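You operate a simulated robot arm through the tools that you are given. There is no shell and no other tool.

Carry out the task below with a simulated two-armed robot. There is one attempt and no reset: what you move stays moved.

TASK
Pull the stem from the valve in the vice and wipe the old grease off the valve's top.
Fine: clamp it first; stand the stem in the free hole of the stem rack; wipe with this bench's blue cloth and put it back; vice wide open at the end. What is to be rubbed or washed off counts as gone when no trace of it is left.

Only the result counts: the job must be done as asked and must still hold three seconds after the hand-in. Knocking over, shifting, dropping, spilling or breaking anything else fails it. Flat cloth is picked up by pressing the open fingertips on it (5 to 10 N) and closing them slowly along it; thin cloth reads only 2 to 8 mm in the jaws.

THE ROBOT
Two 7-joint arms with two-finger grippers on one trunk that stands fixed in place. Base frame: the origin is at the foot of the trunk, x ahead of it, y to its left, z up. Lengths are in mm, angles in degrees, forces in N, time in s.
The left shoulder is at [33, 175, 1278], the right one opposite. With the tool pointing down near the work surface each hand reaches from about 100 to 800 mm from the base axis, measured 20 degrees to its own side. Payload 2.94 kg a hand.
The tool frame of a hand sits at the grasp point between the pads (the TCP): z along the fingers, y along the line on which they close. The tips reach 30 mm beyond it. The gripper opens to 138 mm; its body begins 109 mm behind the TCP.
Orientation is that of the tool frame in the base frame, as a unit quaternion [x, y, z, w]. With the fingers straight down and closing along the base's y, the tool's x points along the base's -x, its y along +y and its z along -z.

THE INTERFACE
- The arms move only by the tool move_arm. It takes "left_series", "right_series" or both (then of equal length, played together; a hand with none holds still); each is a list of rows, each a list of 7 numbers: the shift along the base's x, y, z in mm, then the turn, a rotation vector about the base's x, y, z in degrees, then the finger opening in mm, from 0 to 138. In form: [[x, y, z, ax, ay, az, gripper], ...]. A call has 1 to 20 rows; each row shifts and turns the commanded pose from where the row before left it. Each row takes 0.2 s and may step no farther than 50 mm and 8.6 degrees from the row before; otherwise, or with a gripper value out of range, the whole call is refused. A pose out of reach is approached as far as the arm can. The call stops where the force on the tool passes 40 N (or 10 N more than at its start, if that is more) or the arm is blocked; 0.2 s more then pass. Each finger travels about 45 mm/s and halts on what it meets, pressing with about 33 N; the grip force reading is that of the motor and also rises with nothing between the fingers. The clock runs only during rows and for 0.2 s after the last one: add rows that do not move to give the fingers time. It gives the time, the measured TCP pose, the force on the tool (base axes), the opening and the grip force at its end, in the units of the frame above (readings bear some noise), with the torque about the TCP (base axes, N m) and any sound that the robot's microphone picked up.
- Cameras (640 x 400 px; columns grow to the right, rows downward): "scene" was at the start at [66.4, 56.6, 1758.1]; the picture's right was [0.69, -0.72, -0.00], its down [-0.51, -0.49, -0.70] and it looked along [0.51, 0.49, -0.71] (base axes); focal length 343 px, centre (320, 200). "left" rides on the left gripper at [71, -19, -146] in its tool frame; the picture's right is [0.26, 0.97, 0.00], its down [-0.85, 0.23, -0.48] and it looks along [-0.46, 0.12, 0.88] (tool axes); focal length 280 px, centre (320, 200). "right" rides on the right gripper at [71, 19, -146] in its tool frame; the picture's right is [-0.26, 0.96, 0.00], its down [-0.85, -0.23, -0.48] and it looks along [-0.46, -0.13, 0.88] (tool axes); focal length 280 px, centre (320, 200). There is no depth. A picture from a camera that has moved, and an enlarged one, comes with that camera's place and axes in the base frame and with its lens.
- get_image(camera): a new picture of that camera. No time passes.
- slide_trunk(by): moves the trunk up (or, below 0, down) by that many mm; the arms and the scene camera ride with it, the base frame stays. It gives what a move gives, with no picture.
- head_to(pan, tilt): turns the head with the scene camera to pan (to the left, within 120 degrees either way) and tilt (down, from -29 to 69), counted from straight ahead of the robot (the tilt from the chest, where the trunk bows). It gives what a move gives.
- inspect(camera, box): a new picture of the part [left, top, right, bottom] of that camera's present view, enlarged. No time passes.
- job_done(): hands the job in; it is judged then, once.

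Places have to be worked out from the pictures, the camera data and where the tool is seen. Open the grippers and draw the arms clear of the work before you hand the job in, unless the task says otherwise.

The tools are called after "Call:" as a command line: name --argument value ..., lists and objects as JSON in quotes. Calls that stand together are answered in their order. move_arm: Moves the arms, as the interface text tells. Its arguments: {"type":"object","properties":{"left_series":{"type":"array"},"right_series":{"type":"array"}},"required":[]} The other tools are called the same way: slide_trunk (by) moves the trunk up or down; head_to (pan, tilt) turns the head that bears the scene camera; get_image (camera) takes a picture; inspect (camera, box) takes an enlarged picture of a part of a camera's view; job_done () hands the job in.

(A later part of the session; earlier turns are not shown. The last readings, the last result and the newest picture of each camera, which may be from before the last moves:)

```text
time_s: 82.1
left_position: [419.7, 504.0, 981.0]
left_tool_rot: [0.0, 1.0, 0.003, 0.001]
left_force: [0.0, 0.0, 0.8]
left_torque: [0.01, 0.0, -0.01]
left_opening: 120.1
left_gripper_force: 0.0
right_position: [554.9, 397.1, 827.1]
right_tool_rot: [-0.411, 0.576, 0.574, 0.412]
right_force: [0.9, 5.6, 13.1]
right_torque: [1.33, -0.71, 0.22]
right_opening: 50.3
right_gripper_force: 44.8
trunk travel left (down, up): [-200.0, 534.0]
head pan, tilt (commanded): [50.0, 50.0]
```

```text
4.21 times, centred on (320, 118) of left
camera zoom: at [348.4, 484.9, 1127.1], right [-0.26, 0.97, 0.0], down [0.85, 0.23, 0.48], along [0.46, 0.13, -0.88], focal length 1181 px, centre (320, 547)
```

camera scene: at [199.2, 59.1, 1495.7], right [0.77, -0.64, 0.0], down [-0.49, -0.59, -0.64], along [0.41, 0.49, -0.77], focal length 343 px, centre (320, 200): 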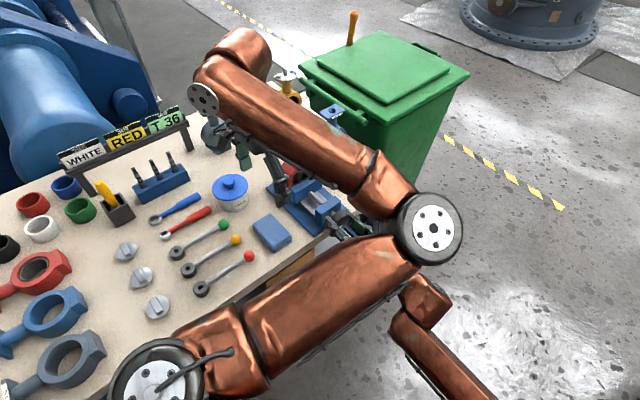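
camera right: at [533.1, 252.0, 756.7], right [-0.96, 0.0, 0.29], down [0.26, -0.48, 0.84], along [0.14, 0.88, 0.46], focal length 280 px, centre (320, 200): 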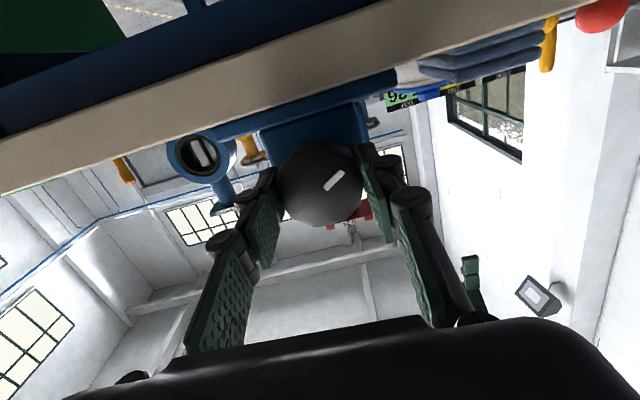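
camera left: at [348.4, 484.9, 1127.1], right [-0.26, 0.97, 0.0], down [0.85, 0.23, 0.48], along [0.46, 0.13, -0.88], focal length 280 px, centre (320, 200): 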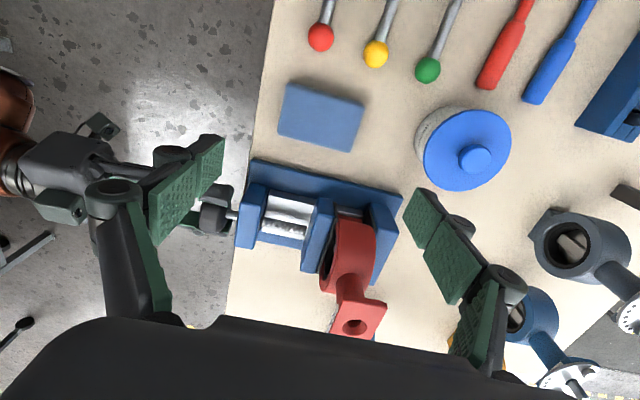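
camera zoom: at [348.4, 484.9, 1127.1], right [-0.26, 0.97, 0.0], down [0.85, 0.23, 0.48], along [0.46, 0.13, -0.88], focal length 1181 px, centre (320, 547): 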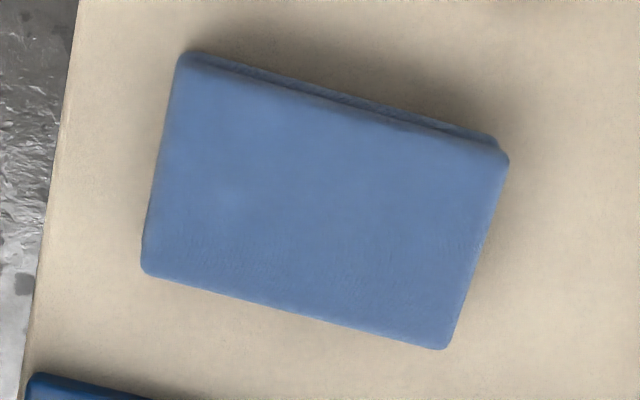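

The cloth is axis-aligned, x 391–446, y 460–548. When open wide the tips reach only ~13–20 mm past the TCP, so I go down to TCP z≈806 with the fingers 120 mm apart, straddling it along y.

Call:
move_arm --left_series '[[0, 0, -40, 0, 0, 0, 120], [0, 0, -40, 0, 0, 0, 120], [0, 0, -40, 0, 0, 0, 120], [0, 0, -30, 0, 0, 0, 120], [0, 0, -15, 0, 0, 0, 120], [0, 0, -10, 0, 0, 0, 120]]'

Call:
get_image --camera "left"

Call:
get_image --camera "scene"

```text
time_s: 83.5
left_position: [419.6, 506.8, 806.6]
left_tool_rot: [0.0, 1.0, 0.003, 0.002]
left_force: [-0.2, 0.1, 0.2]
left_torque: [0.02, 0.0, 0.0]
left_opening: 119.9
left_gripper_force: 0.0
right_position: [553.8, 397.1, 827.5]
right_tool_rot: [-0.411, 0.576, 0.574, 0.411]
right_force: [-0.1, 3.1, 13.5]
right_torque: [0.57, -0.62, -0.03]
right_opening: 50.3
right_gripper_force: 44.7
trunk travel left (down, up): [-200.0, 534.0]
head pan, tilt (commanded): [50.0, 50.0]
```

```text
taken
camera left: at [347.7, 485.7, 953.2], right [-0.26, 0.97, 0.0], down [0.85, 0.23, 0.48], along [0.46, 0.13, -0.88], focal length 280 px, centre (320, 200)
```

left: 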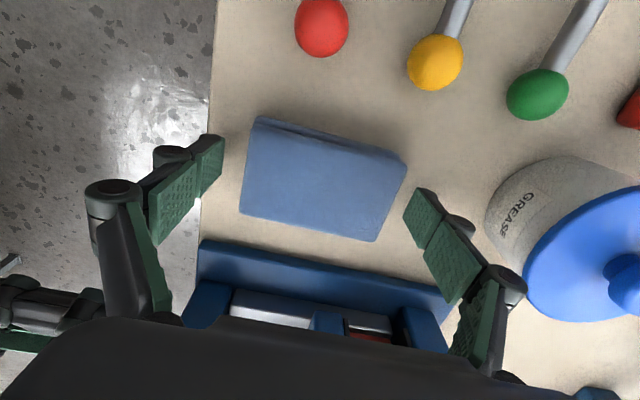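

```text
taken
camera scene: at [198.9, 59.0, 1495.8], right [0.77, -0.64, 0.0], down [-0.49, -0.59, -0.64], along [0.41, 0.49, -0.77], focal length 343 px, centre (320, 200)
```

scene: 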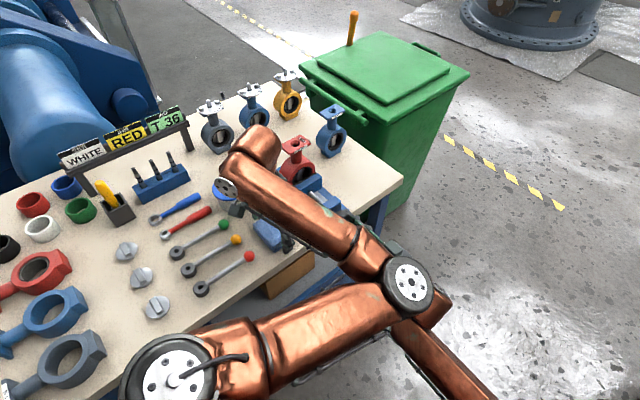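

The fingers straddle the cloth. I close slowly.

Call:
move_arm --left_series '[[0, 0, 0, 0, 0, 0, 108], [0, 0, 0, 0, 0, 0, 100], [0, 0, 0, 0, 0, 0, 94], [0, 0, 0, 0, 0, 0, 88], [0, 0, 0, 0, 0, 0, 84]]'

Call:
get_image --camera "left"

```text
time_s: 84.7
left_position: [420.3, 505.6, 809.6]
left_tool_rot: [0.001, 1.0, 0.002, 0.001]
left_force: [-0.5, -0.4, 2.7]
left_torque: [-0.15, -0.05, 0.03]
left_opening: 89.1
left_gripper_force: 33.4
right_position: [554.9, 397.3, 826.4]
right_tool_rot: [-0.411, 0.577, 0.574, 0.411]
right_force: [-1.1, 3.9, 14.0]
right_torque: [0.39, -0.66, 0.03]
right_opening: 50.0
right_gripper_force: 45.1
trunk travel left (down, up): [-200.0, 534.0]
head pan, tilt (commanded): [50.0, 50.0]
```

```text
taken
camera left: at [347.6, 485.8, 953.5], right [-0.26, 0.97, 0.0], down [0.85, 0.23, 0.48], along [0.46, 0.13, -0.88], focal length 280 px, centre (320, 200)
```

left: 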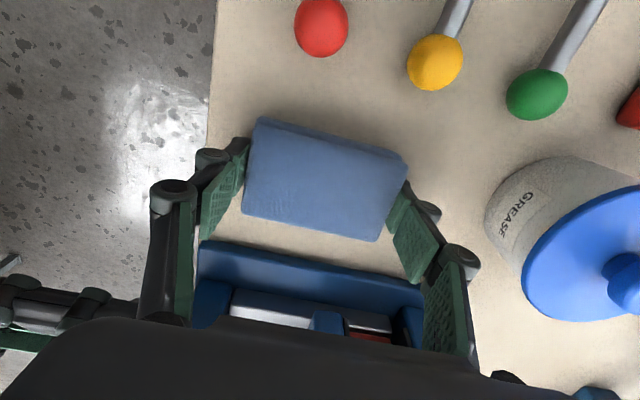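

It grips like a firm pad: 89 mm, 33 N. I lift gently and check.

Call:
move_arm --left_series '[[0, 0, 5, 0, 0, 0, 80], [0, 0, 10, 0, 0, 0, 80], [0, 0, 15, 0, 0, 0, 80], [0, 0, 20, 0, 0, 0, 80]]'

Call:
get_image --camera "left"

Call:
get_image --camera "scene"

```text
time_s: 85.7
left_position: [419.0, 503.4, 857.4]
left_tool_rot: [0.001, 1.0, 0.002, 0.001]
left_force: [0.4, 0.4, -0.7]
left_torque: [-0.02, -0.01, -0.01]
left_opening: 88.9
left_gripper_force: 31.0
right_position: [554.3, 396.8, 826.4]
right_tool_rot: [-0.411, 0.576, 0.575, 0.411]
right_force: [-1.3, 2.5, 14.1]
right_torque: [0.14, -0.64, 0.07]
right_opening: 50.5
right_gripper_force: 44.9
trunk travel left (down, up): [-200.0, 534.0]
head pan, tilt (commanded): [50.0, 50.0]
```

```text
taken
camera left: at [347.0, 484.4, 1002.3], right [-0.26, 0.97, 0.0], down [0.85, 0.23, 0.48], along [0.46, 0.13, -0.88], focal length 280 px, centre (320, 200)
```

left: 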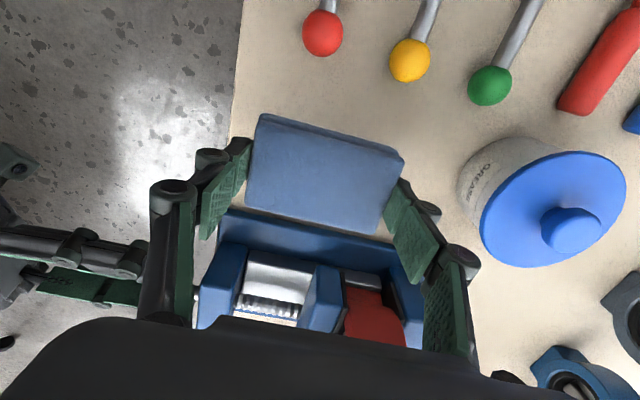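

```text
taken
camera scene: at [198.8, 59.0, 1495.9], right [0.77, -0.64, 0.0], down [-0.49, -0.59, -0.64], along [0.41, 0.49, -0.77], focal length 343 px, centre (320, 200)
```

scene: 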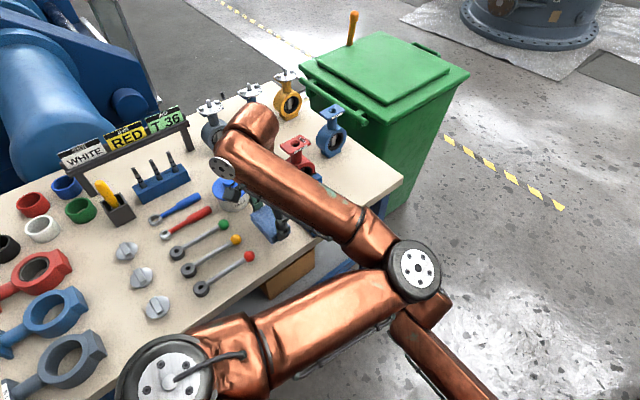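

The cloth is in hand, its underside about 29 mm below the TCP. I raise it and carry it over the valve's flange, centred on the grease at (577, 572).

Call:
move_arm --left_series '[[0, 0, 45, 0, 0, 0, 80], [0, 0, 45, 0, 0, 0, 80], [0, 0, 45, 0, 0, 0, 80], [0, 0, 45, 0, 0, 0, 80], [40, 17, 0, 0, 0, 0, 80], [40, 17, 0, 0, 0, 0, 80], [40, 17, 0, 0, 0, 0, 80], [38, 17, 0, 0, 0, 0, 80]]'

Call:
get_image --camera "left"

Call:
head_to --pan 30 --tilt 50

Call:
get_image --camera "scene"

```text
time_s: 87.5
left_position: [580.1, 574.7, 1036.8]
left_tool_rot: [0.0, 1.0, 0.002, 0.003]
left_force: [0.1, -0.8, -1.1]
left_torque: [0.05, 0.03, 0.0]
left_opening: 89.0
left_gripper_force: 33.1
right_position: [555.0, 396.5, 826.7]
right_tool_rot: [-0.411, 0.576, 0.575, 0.411]
right_force: [-2.8, 1.7, 10.3]
right_torque: [0.93, -0.77, 0.53]
right_opening: 50.6
right_gripper_force: 44.9
trunk travel left (down, up): [-200.0, 534.0]
head pan, tilt (commanded): [50.0, 50.0]
```

```text
taken
camera left: at [507.8, 555.4, 1183.0], right [-0.26, 0.97, 0.0], down [0.85, 0.23, 0.48], along [0.46, 0.13, -0.88], focal length 280 px, centre (320, 200)
```

left: 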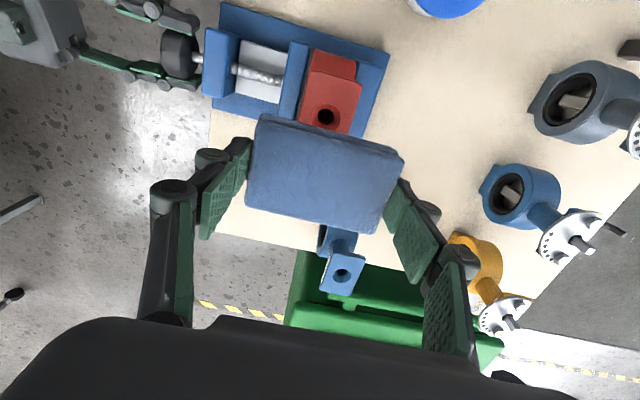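

```text
time_s: 88.4
left_position: [579.8, 574.2, 1037.8]
left_tool_rot: [0.0, 1.0, 0.002, 0.002]
left_force: [-0.1, 0.7, -0.3]
left_torque: [-0.01, -0.04, -0.01]
left_opening: 89.0
left_gripper_force: 33.0
right_position: [555.5, 397.1, 826.4]
right_tool_rot: [-0.411, 0.576, 0.575, 0.411]
right_force: [-4.5, -2.3, 10.4]
right_torque: [0.28, -0.64, 0.11]
right_opening: 50.3
right_gripper_force: 45.0
trunk travel left (down, up): [-200.0, 534.0]
head pan, tilt (commanded): [30.0, 50.0]
```

```text
taken
camera scene: at [216.1, 38.5, 1495.8], right [0.5, -0.87, 0.0], down [-0.66, -0.38, -0.64], along [0.56, 0.32, -0.77], focal length 343 px, centre (320, 200)
```

scene: 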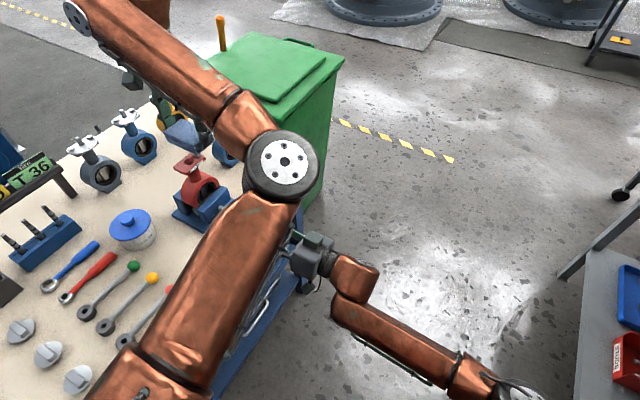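

The pad is above the flange. I lower to just above contact, then step down slowly.

Call:
move_arm --left_series '[[0, 0, -15, 0, 0, 0, 80], [0, 0, -15, 0, 0, 0, 80], [0, 0, -6, 0, 0, 0, 80]]'

Call:
inspect --camera "scene" --box '[140, 90, 260, 210]'

```text
time_s: 89.2
left_position: [577.4, 574.5, 1001.6]
left_tool_rot: [0.001, 1.0, 0.003, 0.002]
left_force: [0.4, 0.3, -0.2]
left_torque: [0.01, -0.02, 0.01]
left_opening: 89.0
left_gripper_force: 33.0
right_position: [554.3, 397.4, 826.3]
right_tool_rot: [-0.412, 0.576, 0.574, 0.411]
right_force: [-5.5, -2.9, 8.2]
right_torque: [0.39, -0.66, 0.17]
right_opening: 50.5
right_gripper_force: 44.9
trunk travel left (down, up): [-200.0, 534.0]
head pan, tilt (commanded): [30.0, 50.0]
```

```text
3.33 times, centred on (200, 150) of scene
camera zoom: at [216.2, 38.5, 1495.8], right [0.5, -0.87, 0.0], down [-0.66, -0.38, -0.64], along [0.56, 0.32, -0.77], focal length 1145 px, centre (720, 367)
```

zoom: 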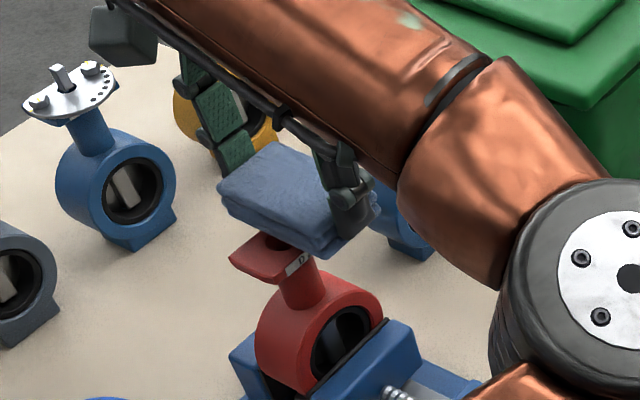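

Pad hovers just over the flange. Step down 2 mm per row.

Call:
move_arm --left_series '[[0, 0, -2, 0, 0, 0, 80], [0, 0, -2, 0, 0, 0, 80], [0, 0, -2, 0, 0, 0, 80]]'

```text
time_s: 90.0
left_position: [576.8, 573.3, 998.0]
left_tool_rot: [0.001, 1.0, 0.003, 0.004]
left_force: [1.7, 0.3, 22.8]
left_torque: [-0.37, 0.49, 0.0]
left_opening: 88.6
left_gripper_force: 33.0
right_position: [554.4, 396.7, 826.8]
right_tool_rot: [-0.411, 0.577, 0.574, 0.411]
right_force: [-1.3, 7.7, 2.4]
right_torque: [0.67, -0.62, 0.17]
right_opening: 50.7
right_gripper_force: 45.4
trunk travel left (down, up): [-200.0, 534.0]
head pan, tilt (commanded): [30.0, 50.0]
```

Contact at z≈998 with 23 N. I ease up 2 mm to roughly 8–10 N and rub back and forth in y.

Call:
move_arm --left_series '[[0, 0, 2, 0, 0, 0, 80], [0, 5, 0, 0, 0, 0, 80], [0, 5, 0, 0, 0, 0, 80], [0, -5, 0, 0, 0, 0, 80], [0, -5, 0, 0, 0, 0, 80], [0, -5, 0, 0, 0, 0, 80], [0, -5, 0, 0, 0, 0, 80], [0, 5, 0, 0, 0, 0, 80], [0, 5, 0, 0, 0, 0, 80], [0, 0, 0, 0, 0, 0, 80]]'

Call:
inspect --camera "scene" --box '[140, 90, 260, 210]'

```text
time_s: 92.2
left_position: [577.8, 573.1, 997.2]
left_tool_rot: [0.001, 1.0, 0.003, 0.003]
left_force: [2.2, -4.1, 7.8]
left_torque: [-0.24, 0.08, 0.08]
left_opening: 88.7
left_gripper_force: 32.6
right_position: [554.8, 396.9, 826.1]
right_tool_rot: [-0.411, 0.577, 0.574, 0.411]
right_force: [-6.0, 1.9, 2.7]
right_torque: [-0.03, -0.62, 0.03]
right_opening: 50.2
right_gripper_force: 45.3
trunk travel left (down, up): [-200.0, 534.0]
head pan, tilt (commanded): [30.0, 50.0]
```

```text
3.33 times, centred on (200, 150) of scene
camera zoom: at [216.3, 38.4, 1495.8], right [0.5, -0.87, 0.0], down [-0.66, -0.38, -0.64], along [0.56, 0.32, -0.77], focal length 1145 px, centre (720, 367)
```

zoom: 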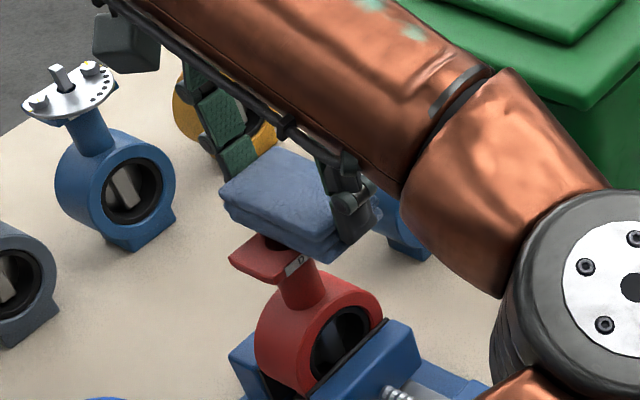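

Contact force 8 N, valve steady. I continue with strokes in x and y covering the whole greased strip.

Call:
move_arm --left_series '[[5, 0, 0, 0, 0, 0, 80], [-5, 5, 0, 0, 0, 0, 80], [-5, 5, 0, 0, 0, 0, 80], [5, -5, 0, 0, 0, 0, 80], [5, -5, 0, 0, 0, 0, 80], [-5, -5, 0, 0, 0, 0, 80], [-5, -5, 0, 0, 0, 0, 80], [5, 5, 0, 0, 0, 0, 80], [5, 5, 0, 0, 0, 0, 80], [-5, 0, 0, 0, 0, 0, 80], [-5, 0, 0, 0, 0, 0, 80], [5, 0, 0, 0, 0, 0, 80], [5, 0, 0, 0, 0, 0, 80], [-5, 0, 0, 0, 0, 0, 80], [0, 6, 0, 0, 0, 0, 80], [0, 6, 0, 0, 0, 0, 80], [0, -6, 0, 0, 0, 0, 80], [0, -6, 0, 0, 0, 0, 80], [0, -6, 0, 0, 0, 0, 80], [0, 6, 0, 0, 0, 0, 80]]'

```text
time_s: 96.4
left_position: [576.2, 571.7, 996.3]
left_tool_rot: [0.0, 1.0, 0.001, 0.002]
left_force: [-1.6, -5.2, 9.8]
left_torque: [-0.18, 0.06, 0.0]
left_opening: 88.8
left_gripper_force: 33.0
right_position: [554.3, 397.2, 827.1]
right_tool_rot: [-0.41, 0.577, 0.574, 0.411]
right_force: [-4.6, 4.1, -1.2]
right_torque: [-0.06, -0.62, 0.06]
right_opening: 50.3
right_gripper_force: 45.0
trunk travel left (down, up): [-200.0, 534.0]
head pan, tilt (commanded): [30.0, 50.0]
```

I lift the pad 80 mm and back to look at the flange.

Call:
move_arm --left_series '[[0, 0, 15, 0, 0, 0, 80], [0, 0, 30, 0, 0, 0, 80], [20, 15, 35, 0, 0, 0, 80], [30, 20, 0, 0, 0, 0, 80]]'

Call:
inspect --camera "scene" --box '[140, 110, 240, 210]'

Call:
get_image --camera "left"

```text
time_s: 97.4
left_position: [627.4, 608.6, 1077.5]
left_tool_rot: [0.0, 1.0, 0.003, 0.001]
left_force: [0.0, 0.7, -0.3]
left_torque: [0.03, 0.02, 0.03]
left_opening: 88.7
left_gripper_force: 32.9
right_position: [555.9, 396.2, 825.9]
right_tool_rot: [-0.411, 0.576, 0.574, 0.411]
right_force: [-7.3, -0.5, 1.0]
right_torque: [0.64, -0.72, 0.74]
right_opening: 50.3
right_gripper_force: 45.0
trunk travel left (down, up): [-200.0, 534.0]
head pan, tilt (commanded): [30.0, 50.0]
```

```text
4.00 times, centred on (190, 160) of scene
camera zoom: at [216.4, 38.7, 1495.7], right [0.5, -0.87, 0.0], down [-0.66, -0.38, -0.64], along [0.56, 0.32, -0.77], focal length 1374 px, centre (840, 360)
```

zoom: 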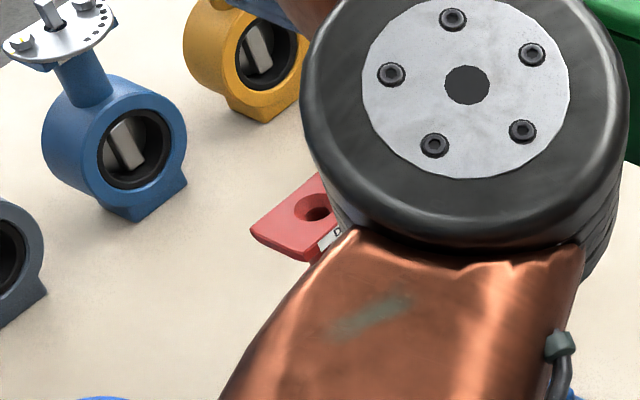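

```text
taken
camera left: at [555.2, 588.9, 1221.9], right [-0.26, 0.97, 0.0], down [0.85, 0.23, 0.48], along [0.46, 0.13, -0.88], focal length 280 px, centre (320, 200)
```

left: 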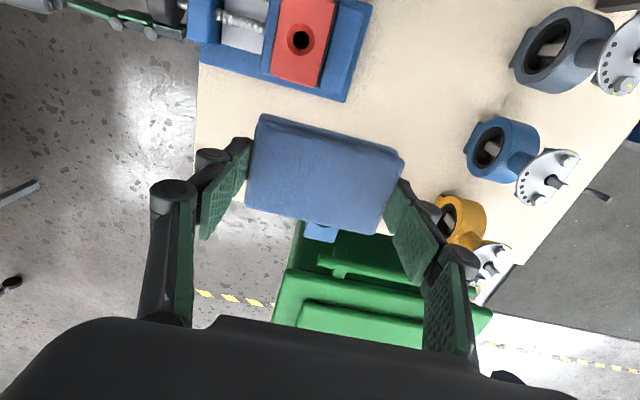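

The left camera now sees the flange; I enlarge it to look for traces.

Call:
inspect --camera "left" --box '[260, 0, 340, 90]'

Call:
inspect --camera "left" --box '[265, 10, 330, 60]'

```text
4.44 times, centred on (300, 45) of left
camera zoom: at [555.2, 588.9, 1221.9], right [-0.26, 0.97, 0.0], down [0.85, 0.23, 0.48], along [0.46, 0.13, -0.88], focal length 1246 px, centre (409, 889)
```

zoom: 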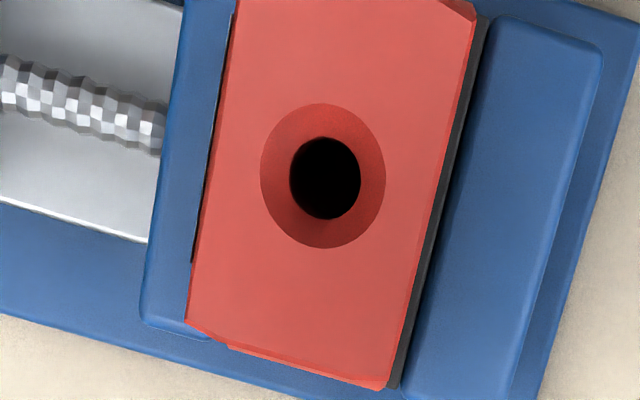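

```text
8.00 times, centred on (298, 35) of left
camera zoom: at [555.2, 588.9, 1221.9], right [-0.26, 0.97, 0.0], down [0.85, 0.23, 0.48], along [0.46, 0.13, -0.88], focal length 2243 px, centre (500, 1520)
```

zoom: 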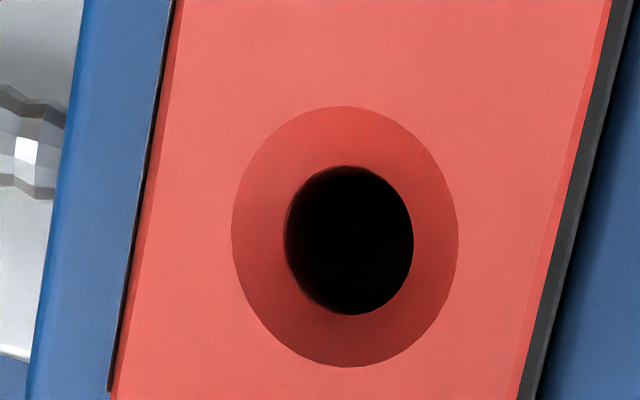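

The flange looks entirely clean. For certainty against a faint film I'll make one more wiping pass with the same pressure.

Call:
move_arm --left_series '[[-30, -20, 0, 0, 0, 0, 80], [-20, -16, -35, 0, 0, 0, 80], [0, 0, -30, 0, 0, 0, 80], [0, 0, -10, 0, 0, 0, 80], [0, 0, -3, 0, 0, 0, 80]]'

```text
time_s: 98.6
left_position: [577.9, 572.8, 999.2]
left_tool_rot: [0.0, 1.0, 0.003, 0.001]
left_force: [0.5, -0.2, -0.6]
left_torque: [-0.04, -0.02, -0.02]
left_opening: 88.5
left_gripper_force: 33.4
right_position: [554.9, 396.0, 825.2]
right_tool_rot: [-0.41, 0.577, 0.574, 0.412]
right_force: [-9.5, -4.3, 1.8]
right_torque: [0.32, -0.62, 0.29]
right_opening: 50.4
right_gripper_force: 44.6
trunk travel left (down, up): [-200.0, 534.0]
head pan, tilt (commanded): [30.0, 50.0]
```

Just above contact. I press on by 3 mm and rub again in both directions.

Call:
move_arm --left_series '[[0, 0, -2, 0, 0, 0, 80], [0, 0, -1.5, 0, 0, 0, 80], [0, 5, 0, 0, 0, 0, 80], [0, 5, 0, 0, 0, 0, 80], [4, -5, 0, 0, 0, 0, 80], [4, -5, 0, 0, 0, 0, 80], [0, -5, 0, 0, 0, 0, 80], [0, -5, 0, 0, 0, 0, 80], [-4, 5, 0, 0, 0, 0, 80], [-4, 5, 0, 0, 0, 0, 80], [-4, 5, 0, 0, 0, 0, 80], [-4, 5, 0, 0, 0, 0, 80], [4, -5, 0, 0, 0, 0, 80], [4, -5, 0, 0, 0, 0, 80], [0, -5, 0, 0, 0, 0, 80], [0, -5, 0, 0, 0, 0, 80], [0, 5, 0, 0, 0, 0, 80], [0, 5, 0, 0, 0, 0, 80]]'

```text
time_s: 102.4
left_position: [578.0, 570.3, 996.2]
left_tool_rot: [0.002, 1.0, 0.001, 0.001]
left_force: [0.4, -7.4, 16.0]
left_torque: [0.08, 0.04, -0.01]
left_opening: 88.6
left_gripper_force: 32.8
right_position: [554.1, 398.3, 826.6]
right_tool_rot: [-0.411, 0.577, 0.574, 0.411]
right_force: [-4.2, 13.8, -2.6]
right_torque: [-0.71, -0.61, -0.12]
right_opening: 50.4
right_gripper_force: 44.8
trunk travel left (down, up): [-200.0, 534.0]
head pan, tilt (commanded): [30.0, 50.0]
```

Done rubbing. I lift, look once more at the flange, then carry the cloth back.

Call:
move_arm --left_series '[[0, 0, 15, 0, 0, 0, 80], [0, 0, 30, 0, 0, 0, 80], [-20, -10, 0, 0, 0, 0, 80], [-40, -17, 0, 0, 0, 0, 80], [-40, -17, 0, 0, 0, 0, 80], [-40, -17, 0, 0, 0, 0, 80], [-18, -5, 0, 0, 0, 0, 80]]'

Call:
get_image --camera "scene"

Call:
get_image --camera "left"

```text
time_s: 104.0
left_position: [419.0, 506.8, 1039.4]
left_tool_rot: [0.001, 1.0, 0.003, 0.002]
left_force: [-0.2, 0.5, 0.9]
left_torque: [-0.03, 0.0, 0.02]
left_opening: 88.8
left_gripper_force: 33.2
right_position: [555.4, 396.9, 826.1]
right_tool_rot: [-0.411, 0.576, 0.575, 0.41]
right_force: [-10.9, -5.2, 2.4]
right_torque: [-0.14, -0.64, 0.04]
right_opening: 50.4
right_gripper_force: 44.4
trunk travel left (down, up): [-200.0, 534.0]
head pan, tilt (commanded): [30.0, 50.0]
```

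```text
taken
camera scene: at [216.1, 38.7, 1495.8], right [0.5, -0.87, 0.0], down [-0.66, -0.38, -0.64], along [0.56, 0.32, -0.77], focal length 343 px, centre (320, 200)
```

scene: 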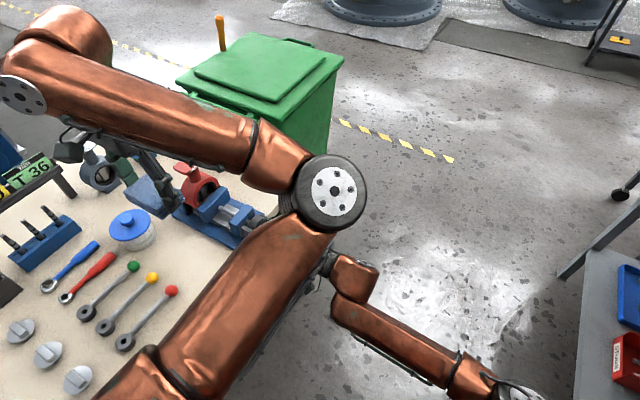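

```text
taken
camera left: at [347.0, 486.2, 1184.9], right [-0.26, 0.97, 0.0], down [0.85, 0.23, 0.48], along [0.46, 0.13, -0.88], focal length 280 px, centre (320, 200)
```

left: 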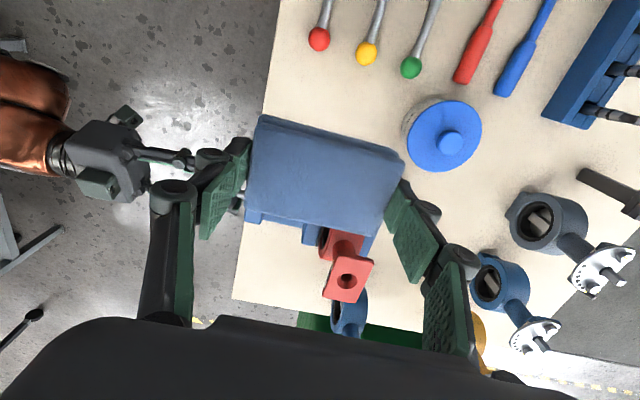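

I check the flange again in this view before lowering the cloth.

Call:
inspect --camera "left" --box '[310, 245, 390, 315]'

Call:
inspect --camera "scene" --box '[130, 140, 270, 260]'

```text
5.71 times, centred on (350, 280) of left
camera zoom: at [347.0, 486.2, 1184.9], right [-0.26, 0.97, 0.0], down [0.85, 0.23, 0.48], along [0.46, 0.13, -0.88], focal length 1602 px, centre (149, -257)
```

zoom: 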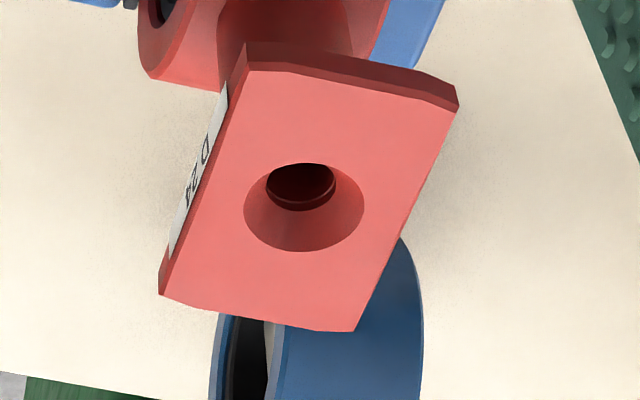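

```text
3.33 times, centred on (200, 200) of scene
camera zoom: at [216.1, 38.7, 1495.8], right [0.5, -0.87, 0.0], down [-0.66, -0.38, -0.64], along [0.56, 0.32, -0.77], focal length 1145 px, centre (720, 200)
```

zoom: 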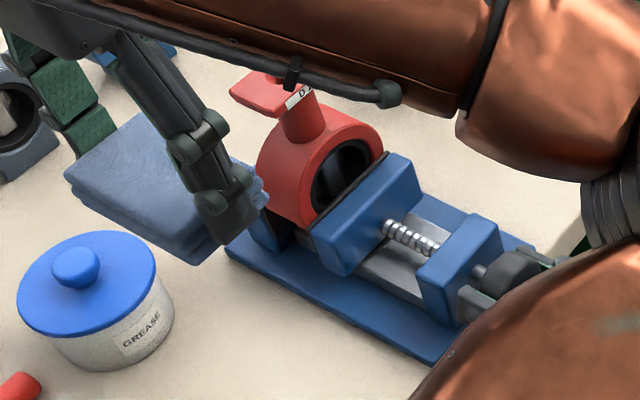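

No trace of grease remains. I lower the cloth back to its original place (camera reads within 1 mm of the pick-up spot).

Call:
move_arm --left_series '[[0.6, -0.3, -45, 0, 0, 0, 80], [0, 0, -45, 0, 0, 0, 80], [0, 0, -45, 0, 0, 0, 80], [0, 0, -45, 0, 0, 0, 80], [0, 0, -25, 0, 0, 0, 80], [0, 0, -10, 0, 0, 0, 80]]'

Call:
get_image --camera "left"

```text
time_s: 105.4
left_position: [419.6, 506.2, 825.7]
left_tool_rot: [0.0, 1.0, 0.003, 0.001]
left_force: [0.6, 0.0, -1.0]
left_torque: [-0.06, 0.04, 0.02]
left_opening: 88.8
left_gripper_force: 33.0
right_position: [553.3, 397.5, 826.5]
right_tool_rot: [-0.411, 0.576, 0.575, 0.411]
right_force: [-10.2, -4.4, 1.6]
right_torque: [0.35, -0.59, 0.26]
right_opening: 50.6
right_gripper_force: 44.9
trunk travel left (down, up): [-200.0, 534.0]
head pan, tilt (commanded): [30.0, 50.0]
```

```text
taken
camera left: at [347.6, 486.8, 971.1], right [-0.26, 0.97, 0.0], down [0.85, 0.23, 0.48], along [0.46, 0.13, -0.88], focal length 280 px, centre (320, 200)
```

left: 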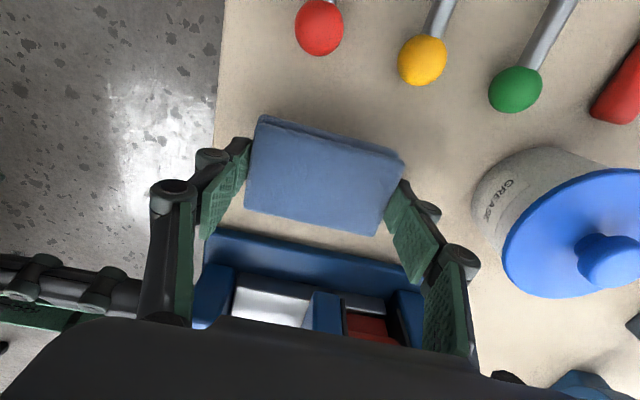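

The cloth is ~15 mm above the bench. I lower in small steps until it rests.

Call:
move_arm --left_series '[[0, -0.5, -4, 0, 0, 0, 80], [0, 0, -4, 0, 0, 0, 80], [0, 0, -3, 0, 0, 0, 80], [0, 0, -2, 0, 0, 0, 80]]'

```text
time_s: 106.4
left_position: [419.9, 505.9, 814.5]
left_tool_rot: [0.0, 1.0, 0.004, 0.004]
left_force: [-2.8, -0.7, 17.6]
left_torque: [-0.06, -0.3, -0.01]
left_opening: 88.8
left_gripper_force: 32.5
right_position: [554.0, 397.7, 826.2]
right_tool_rot: [-0.411, 0.577, 0.574, 0.411]
right_force: [-4.7, 5.0, -1.9]
right_torque: [0.33, -0.6, 0.17]
right_opening: 50.6
right_gripper_force: 45.2
trunk travel left (down, up): [-200.0, 534.0]
head pan, tilt (commanded): [30.0, 50.0]
```

The cloth rests on the bench (18 N). I ease up 2 mm and open the fingers.

Call:
move_arm --left_series '[[0, 0, 2, 0, 0, 0, 88], [0, 0, 0, 0, 0, 0, 95], [0, 0, 0, 0, 0, 0, 105], [0, 0, 0, 0, 0, 0, 120], [0, 0, 0, 0, 0, 0, 120]]'

Call:
get_image --camera "left"

```text
time_s: 107.6
left_position: [421.0, 505.5, 814.7]
left_tool_rot: [0.0, 1.0, 0.002, 0.001]
left_force: [-0.1, 0.0, 0.7]
left_torque: [0.0, 0.01, -0.01]
left_opening: 120.1
left_gripper_force: 0.1
right_position: [554.6, 398.0, 825.7]
right_tool_rot: [-0.411, 0.576, 0.574, 0.411]
right_force: [-8.6, -2.0, 3.5]
right_torque: [0.13, -0.55, 0.19]
right_opening: 50.8
right_gripper_force: 44.9
trunk travel left (down, up): [-200.0, 534.0]
head pan, tilt (commanded): [30.0, 50.0]
```

```text
taken
camera left: at [348.3, 485.8, 960.8], right [-0.26, 0.97, 0.0], down [0.85, 0.23, 0.48], along [0.46, 0.13, -0.88], focal length 280 px, centre (320, 200)
```

left: 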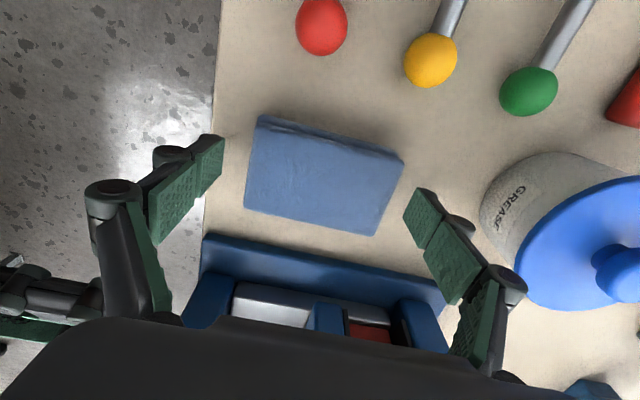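

The cloth lies where it was. I raise the left hand straight up and clear.

Call:
move_arm --left_series '[[0, 0, 20, 0, 0, 0, 125], [0, 0, 40, 0, 0, 0, 125], [0, 0, 45, 0, 0, 0, 125], [0, 0, 45, 0, 0, 0, 125], [-5, 5, 45, 0, 0, 0, 125], [-10, 10, 45, 0, 0, 0, 125], [-10, 10, 45, 0, 0, 0, 125]]'

Call:
get_image --camera "left"

Call:
get_image --camera "right"

```text
time_s: 109.2
left_position: [391.0, 529.9, 1100.6]
left_tool_rot: [0.0, 1.0, 0.002, 0.001]
left_force: [0.1, -0.1, 0.1]
left_torque: [-0.02, -0.01, 0.02]
left_opening: 125.1
left_gripper_force: 0.2
right_position: [554.6, 397.4, 827.6]
right_tool_rot: [-0.412, 0.576, 0.573, 0.412]
right_force: [-9.9, -1.8, 4.3]
right_torque: [-0.84, -0.56, 0.05]
right_opening: 50.7
right_gripper_force: 44.9
trunk travel left (down, up): [-200.0, 534.0]
head pan, tilt (commanded): [30.0, 50.0]
```

```text
taken
camera left: at [318.4, 510.1, 1246.4], right [-0.26, 0.97, 0.0], down [0.85, 0.23, 0.48], along [0.46, 0.13, -0.88], focal length 280 px, centre (320, 200)
```

left: 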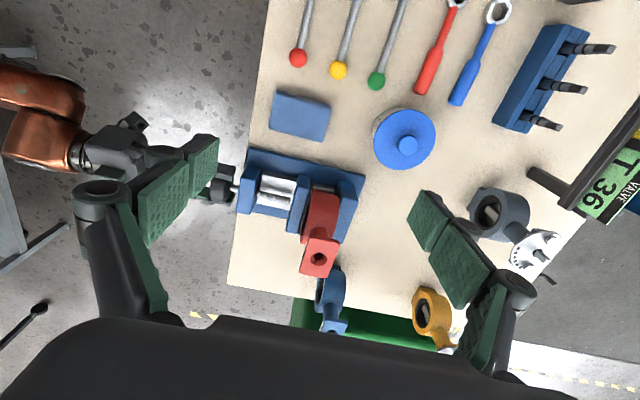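

```text
taken
camera right: at [512.7, 252.2, 765.4], right [-0.83, 0.0, 0.56], down [0.49, -0.47, 0.73], along [0.27, 0.88, 0.39], focal length 280 px, centre (320, 200)
```

right: 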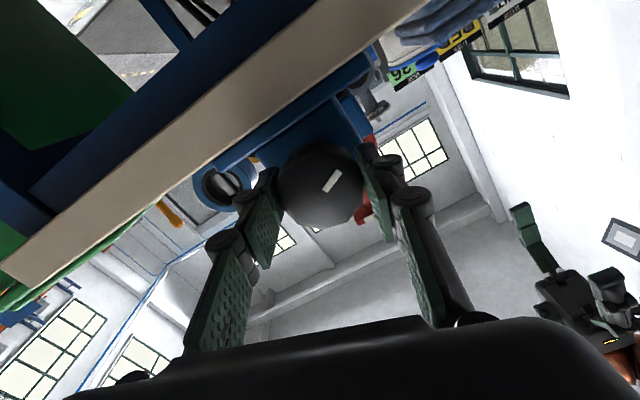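

Three stems stand in the rack, the cloth is back, flange clean. Now I open the vice: turning the held knob in -ay, first 85°.

Call:
move_arm --right_series '[[-1, 0, 0, 0, -8.5, 0, 40], [0, 0, 0, 0, -8.5, 0, 40], [0, 0, 0, 0, -8.5, 0, 40], [0, 0, 0, 0, -8.5, 0, 40], [0, 0, 0, 0, -8.5, 0, 40], [0, 0, 0, 0, -8.5, 0, 40]]'

Call:
inspect --camera "left" --box '[220, 130, 380, 280]'

```text
time_s: 110.6
left_position: [392.5, 530.0, 1100.2]
left_tool_rot: [0.0, 1.0, 0.002, 0.001]
left_force: [-0.4, 0.2, 0.4]
left_torque: [0.02, 0.03, 0.02]
left_opening: 125.1
left_gripper_force: 0.0
right_position: [556.2, 396.5, 825.9]
right_tool_rot: [-0.618, 0.343, 0.34, 0.62]
right_force: [4.1, 0.2, 7.7]
right_torque: [0.4, 0.15, 0.11]
right_opening: 50.5
right_gripper_force: 45.2
trunk travel left (down, up): [-200.0, 534.0]
head pan, tilt (commanded): [30.0, 50.0]
```

```text
2.67 times, centred on (300, 205) of left
camera zoom: at [320.7, 509.5, 1245.6], right [-0.26, 0.97, 0.0], down [0.85, 0.23, 0.48], along [0.46, 0.13, -0.88], focal length 748 px, centre (373, 187)
```

zoom: 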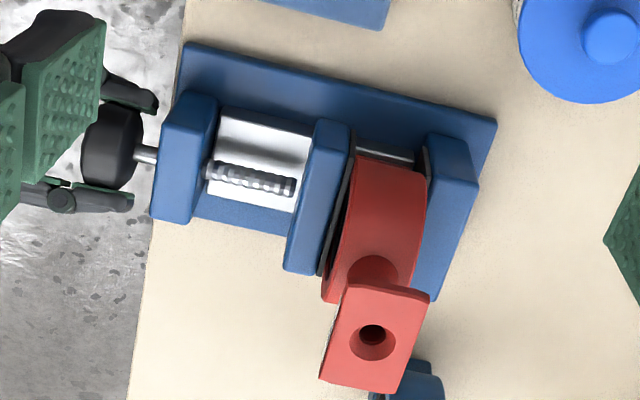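

Torque reversed to +0.15 (only friction) and the valve stands still. I continue opening.

Call:
move_arm --right_series '[[0, 0, 0, 0, -8.5, 0, 40], [0, 0, 0, 0, -8.5, 0, 40], [0, 0, 0, 0, -8.5, 0, 40], [0, 0, 0, 0, -8.5, 0, 40], [0, 0, 0, 0, -8.5, 0, 40], [0, 0, 0, 0, -8.5, 0, 40], [0, 0, 0, 0, -8.5, 0, 40], [0, 0, 0, 0, -8.5, 0, 40], [0, 0, 0, 0, -8.5, 0, 40], [0, 0, 0, 0, -8.5, 0, 40]]'

Call:
inspect --camera "left" --box '[220, 130, 380, 280]'

```text
time_s: 112.8
left_position: [392.3, 529.6, 1099.3]
left_tool_rot: [0.001, 1.0, 0.002, 0.001]
left_force: [-1.4, 0.7, -0.5]
left_torque: [0.01, -0.05, 0.02]
left_opening: 124.8
left_gripper_force: 0.1
right_position: [555.4, 396.7, 827.3]
right_tool_rot: [-0.685, -0.165, -0.167, 0.689]
right_force: [16.8, 6.8, 22.3]
right_torque: [0.91, -0.11, -0.92]
right_opening: 50.3
right_gripper_force: 45.0
trunk travel left (down, up): [-200.0, 534.0]
head pan, tilt (commanded): [30.0, 50.0]
```

```text
2.67 times, centred on (300, 205) of left
camera zoom: at [320.5, 509.8, 1245.7], right [-0.26, 0.97, 0.0], down [0.85, 0.23, 0.48], along [0.46, 0.13, -0.88], focal length 748 px, centre (373, 187)
```

zoom: 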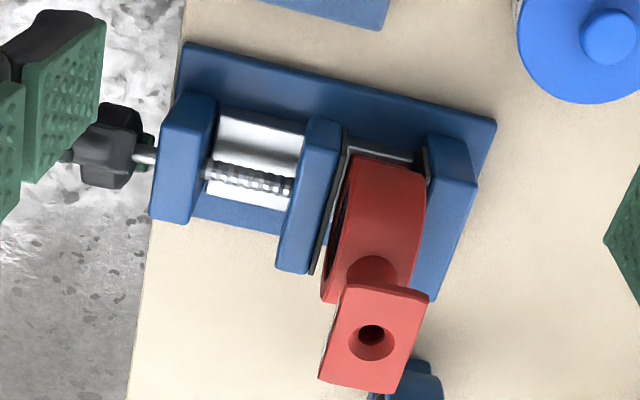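

The jaw is opening (~5 mm). Side force built up to (17, 22) N, so I shift the hand +1.5/+2.5 mm and keep turning.

Call:
move_arm --right_series '[[1.5, 0, 2.5, 0, -8.5, 0, 40], [0, 0, 0, 0, -8.5, 0, 40], [0, 0, 0, 0, -8.5, 0, 40], [0, 0, 0, 0, -8.5, 0, 40], [0, 0, 0, 0, -8.5, 0, 40], [0, 0, 0, 0, -8.5, 0, 40]]'

```text
time_s: 114.2
left_position: [392.1, 529.9, 1100.5]
left_tool_rot: [0.001, 1.0, 0.003, 0.0]
left_force: [0.0, 0.7, -0.8]
left_torque: [0.02, -0.01, 0.0]
left_opening: 124.9
left_gripper_force: 0.1
right_position: [555.5, 397.2, 826.8]
right_tool_rot: [-0.548, -0.447, -0.445, 0.55]
right_force: [-2.4, -5.6, 1.2]
right_torque: [0.26, 0.16, 0.08]
right_opening: 50.2
right_gripper_force: 44.6
trunk travel left (down, up): [-200.0, 534.0]
head pan, tilt (commanded): [30.0, 50.0]
```

Forces are back to a few newtons. I continue to the lower end of the roll range.

Call:
move_arm --right_series '[[0, 0, 0, 0, -8.5, 0, 40], [0, 0, 0, 0, -8.5, 0, 40], [0, 0, 0, 0, -8.5, 0, 40], [0, 0, 0, 0, -8.5, 0, 40], [0, 0, 0, 0, -8.5, 0, 40], [0, 0, 0, 0, -8.5, 0, 40]]'

Call:
move_arm --right_series '[[0, 0, 0, 0, -8.5, 0, 40], [0, 0, 0, 0, -8.5, 0, 40], [0, 0, 0, 0, -8.5, 0, 40], [0, 0, 0, 0, -8.5, 0, 40], [0, 0, 0, 0, -8.5, 0, 40]]'

Call:
inspect --camera "left" --box '[220, 130, 380, 280]'

Call:
get_image --camera "right"

```text
time_s: 115.6
left_position: [392.8, 530.5, 1099.8]
left_tool_rot: [0.0, 1.0, 0.003, 0.0]
left_force: [-0.2, 0.5, -0.7]
left_torque: [-0.02, -0.01, -0.03]
left_opening: 125.0
left_gripper_force: 0.0
right_position: [555.4, 396.6, 826.9]
right_tool_rot: [0.303, 0.64, 0.638, -0.304]
right_force: [-4.3, -6.5, -7.9]
right_torque: [-0.56, 0.15, -0.26]
right_opening: 50.2
right_gripper_force: 45.2
trunk travel left (down, up): [-200.0, 534.0]
head pan, tilt (commanded): [30.0, 50.0]
```

```text
time_s: 116.8
left_position: [392.7, 530.2, 1098.9]
left_tool_rot: [0.0, 1.0, 0.002, 0.001]
left_force: [-1.0, -0.8, -0.1]
left_torque: [-0.01, -0.05, -0.01]
left_opening: 124.9
left_gripper_force: 0.0
right_position: [557.2, 397.5, 828.3]
right_tool_rot: [0.05, 0.706, 0.704, -0.051]
right_force: [-2.2, 4.8, -4.0]
right_torque: [-0.04, 1.2, 0.2]
right_opening: 50.4
right_gripper_force: 44.8
trunk travel left (down, up): [-200.0, 534.0]
head pan, tilt (commanded): [30.0, 50.0]
```

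```text
2.67 times, centred on (300, 205) of left
camera zoom: at [320.5, 511.2, 1244.9], right [-0.26, 0.97, 0.0], down [0.85, 0.23, 0.48], along [0.46, 0.13, -0.88], focal length 748 px, centre (373, 187)
```

zoom: 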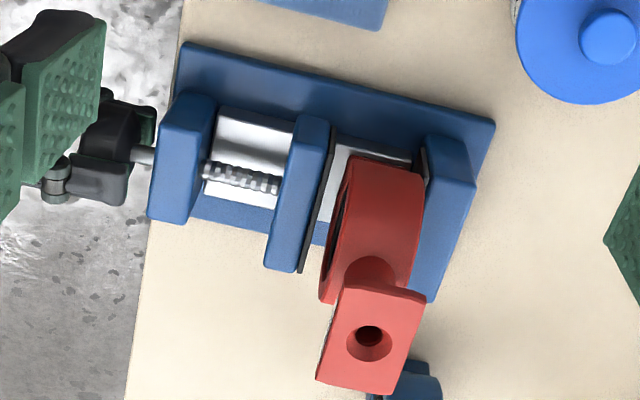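

```text
taken
camera right: at [489.2, 253.1, 857.0], right [0.4, 0.0, 0.92], down [0.81, -0.47, -0.35], along [0.43, 0.88, -0.19], focal length 280 px, centre (320, 200)
```

right: 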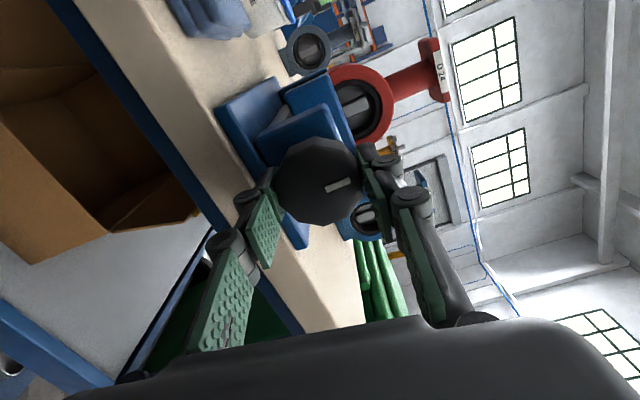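

Now resistance rose to +1.2 N·m and the knob slipped in the fingers at mark ≈ 0–5°, with the jaw at least as far back as at the start: this looks like the open end stop. I release and look.

Call:
move_arm --right_series '[[0, 0, 0, 0, 0, 0, 80], [0, 0, 0, 0, 0, 0, 80], [0, -20, 0, 0, 0, 0, 80], [0, -40, 0, 0, 0, 0, 80], [0, -45, 0, 0, 0, 0, 80]]'

Call:
inspect --camera "right" --box '[250, 50, 410, 190]'

Call:
inspect --camera "left" --box '[220, 130, 380, 280]'

```text
time_s: 118.0
left_position: [390.3, 529.2, 1101.4]
left_tool_rot: [0.0, 1.0, 0.002, 0.001]
left_force: [-0.2, -0.7, 0.5]
left_torque: [0.03, 0.0, -0.01]
left_opening: 125.0
left_gripper_force: 0.1
right_position: [557.0, 291.6, 826.4]
right_tool_rot: [0.051, 0.706, 0.705, -0.053]
right_force: [-0.4, -0.4, 0.1]
right_torque: [-0.01, -0.02, -0.01]
right_opening: 80.0
right_gripper_force: 0.1
trunk travel left (down, up): [-200.0, 534.0]
head pan, tilt (commanded): [30.0, 50.0]
```

```text
2.86 times, centred on (330, 120) of right
camera zoom: at [489.9, 146.2, 855.0], right [0.4, 0.0, 0.92], down [0.81, -0.47, -0.35], along [0.43, 0.88, -0.19], focal length 801 px, centre (291, 429)
```

zoom: 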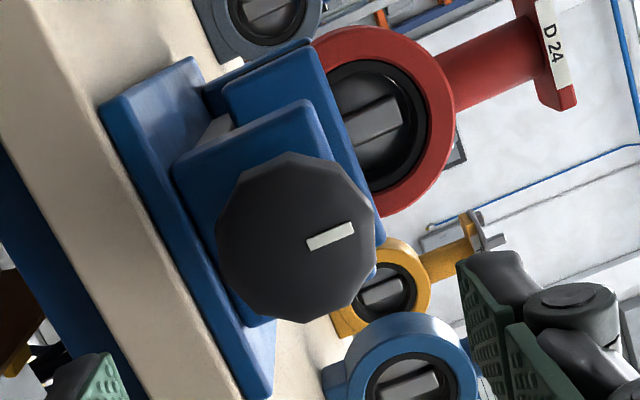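

```text
2.67 times, centred on (300, 205) of left
camera zoom: at [320.2, 509.2, 1245.8], right [-0.26, 0.97, 0.0], down [0.85, 0.23, 0.48], along [0.46, 0.13, -0.88], focal length 748 px, centre (373, 187)
```

zoom: 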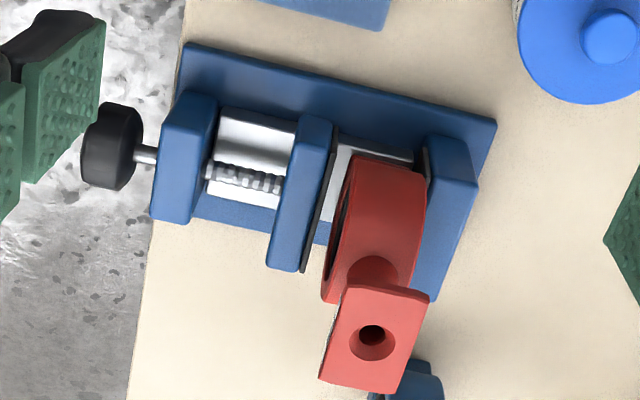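

The knob rests at ~5°, practically the starting position (~7°). To make sure this is really the open stop, I regrip from a higher roll (34°, on the flats) and turn further in -ay.

Call:
move_arm --right_series '[[0, 0, 0, 0, 8.5, 0, 80], [0, 0, 0, 0, 8.5, 0, 80], [-1, 0, 0, 0, 8.5, 0, 80], [0, 40, 0, 0, 0, 0, 80], [0, 40, 0, 0, 0, 0, 80], [0, 25, 0, 0, 0, 0, 80], [0, 0, 0, 0, 0, 0, 40], [0, 0, 0, 0, 0, 0, 40], [0, 0, 0, 0, 0, 0, 40]]'

Call:
get_image --camera "right"

```text
time_s: 120.0
left_position: [392.3, 529.6, 1100.0]
left_tool_rot: [0.001, 1.0, 0.003, 0.001]
left_force: [0.2, -0.4, -0.3]
left_torque: [-0.01, -0.01, 0.01]
left_opening: 125.0
left_gripper_force: 0.1
right_position: [555.9, 396.8, 828.7]
right_tool_rot: [0.206, 0.677, 0.676, -0.207]
right_force: [1.5, -1.1, 0.1]
right_torque: [-0.03, 0.1, -0.07]
right_opening: 50.5
right_gripper_force: 34.8
trunk travel left (down, up): [-200.0, 534.0]
head pan, tilt (commanded): [30.0, 50.0]
```

```text
taken
camera right: at [507.2, 252.4, 883.1], right [0.76, 0.0, 0.65], down [0.58, -0.48, -0.66], along [0.31, 0.88, -0.36], focal length 280 px, centre (320, 200)
```

right: 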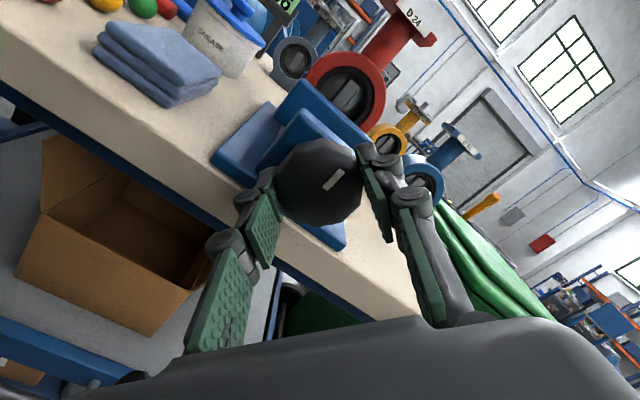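

Gripped on the flats. I turn -17° and read the torque.

Call:
move_arm --right_series '[[0, 0, 0, 0, -8.5, 0, 40], [0, 0, 0, 0, -8.5, 0, 40]]'

Call:
get_image --camera "right"

Call:
inspect --camera "left" --box '[220, 130, 380, 280]'

```text
time_s: 120.6
left_position: [392.4, 530.4, 1098.9]
left_tool_rot: [0.0, 1.0, 0.001, 0.001]
left_force: [-0.7, -0.9, -0.7]
left_torque: [0.01, 0.0, 0.0]
left_opening: 125.2
left_gripper_force: 0.0
right_position: [554.1, 398.9, 827.7]
right_tool_rot: [0.101, 0.701, 0.698, -0.105]
right_force: [-0.4, 1.0, -0.6]
right_torque: [-0.06, 0.68, -0.03]
right_opening: 50.3
right_gripper_force: 45.0
trunk travel left (down, up): [-200.0, 534.0]
head pan, tilt (commanded): [30.0, 50.0]
```

```text
taken
camera right: at [492.6, 252.9, 867.0], right [0.53, 0.01, 0.85], down [0.75, -0.47, -0.46], along [0.4, 0.88, -0.26], focal length 280 px, centre (320, 200)
```

right: 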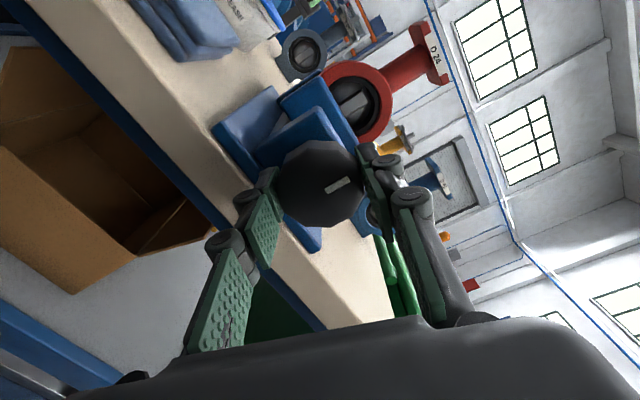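

```text
2.67 times, centred on (300, 205) of left
camera zoom: at [320.4, 510.5, 1245.2], right [-0.26, 0.97, 0.0], down [0.85, 0.23, 0.48], along [0.46, 0.13, -0.88], focal length 748 px, centre (373, 187)
```

zoom: 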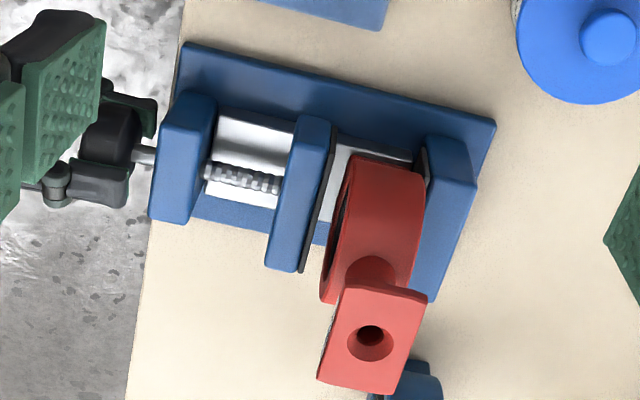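

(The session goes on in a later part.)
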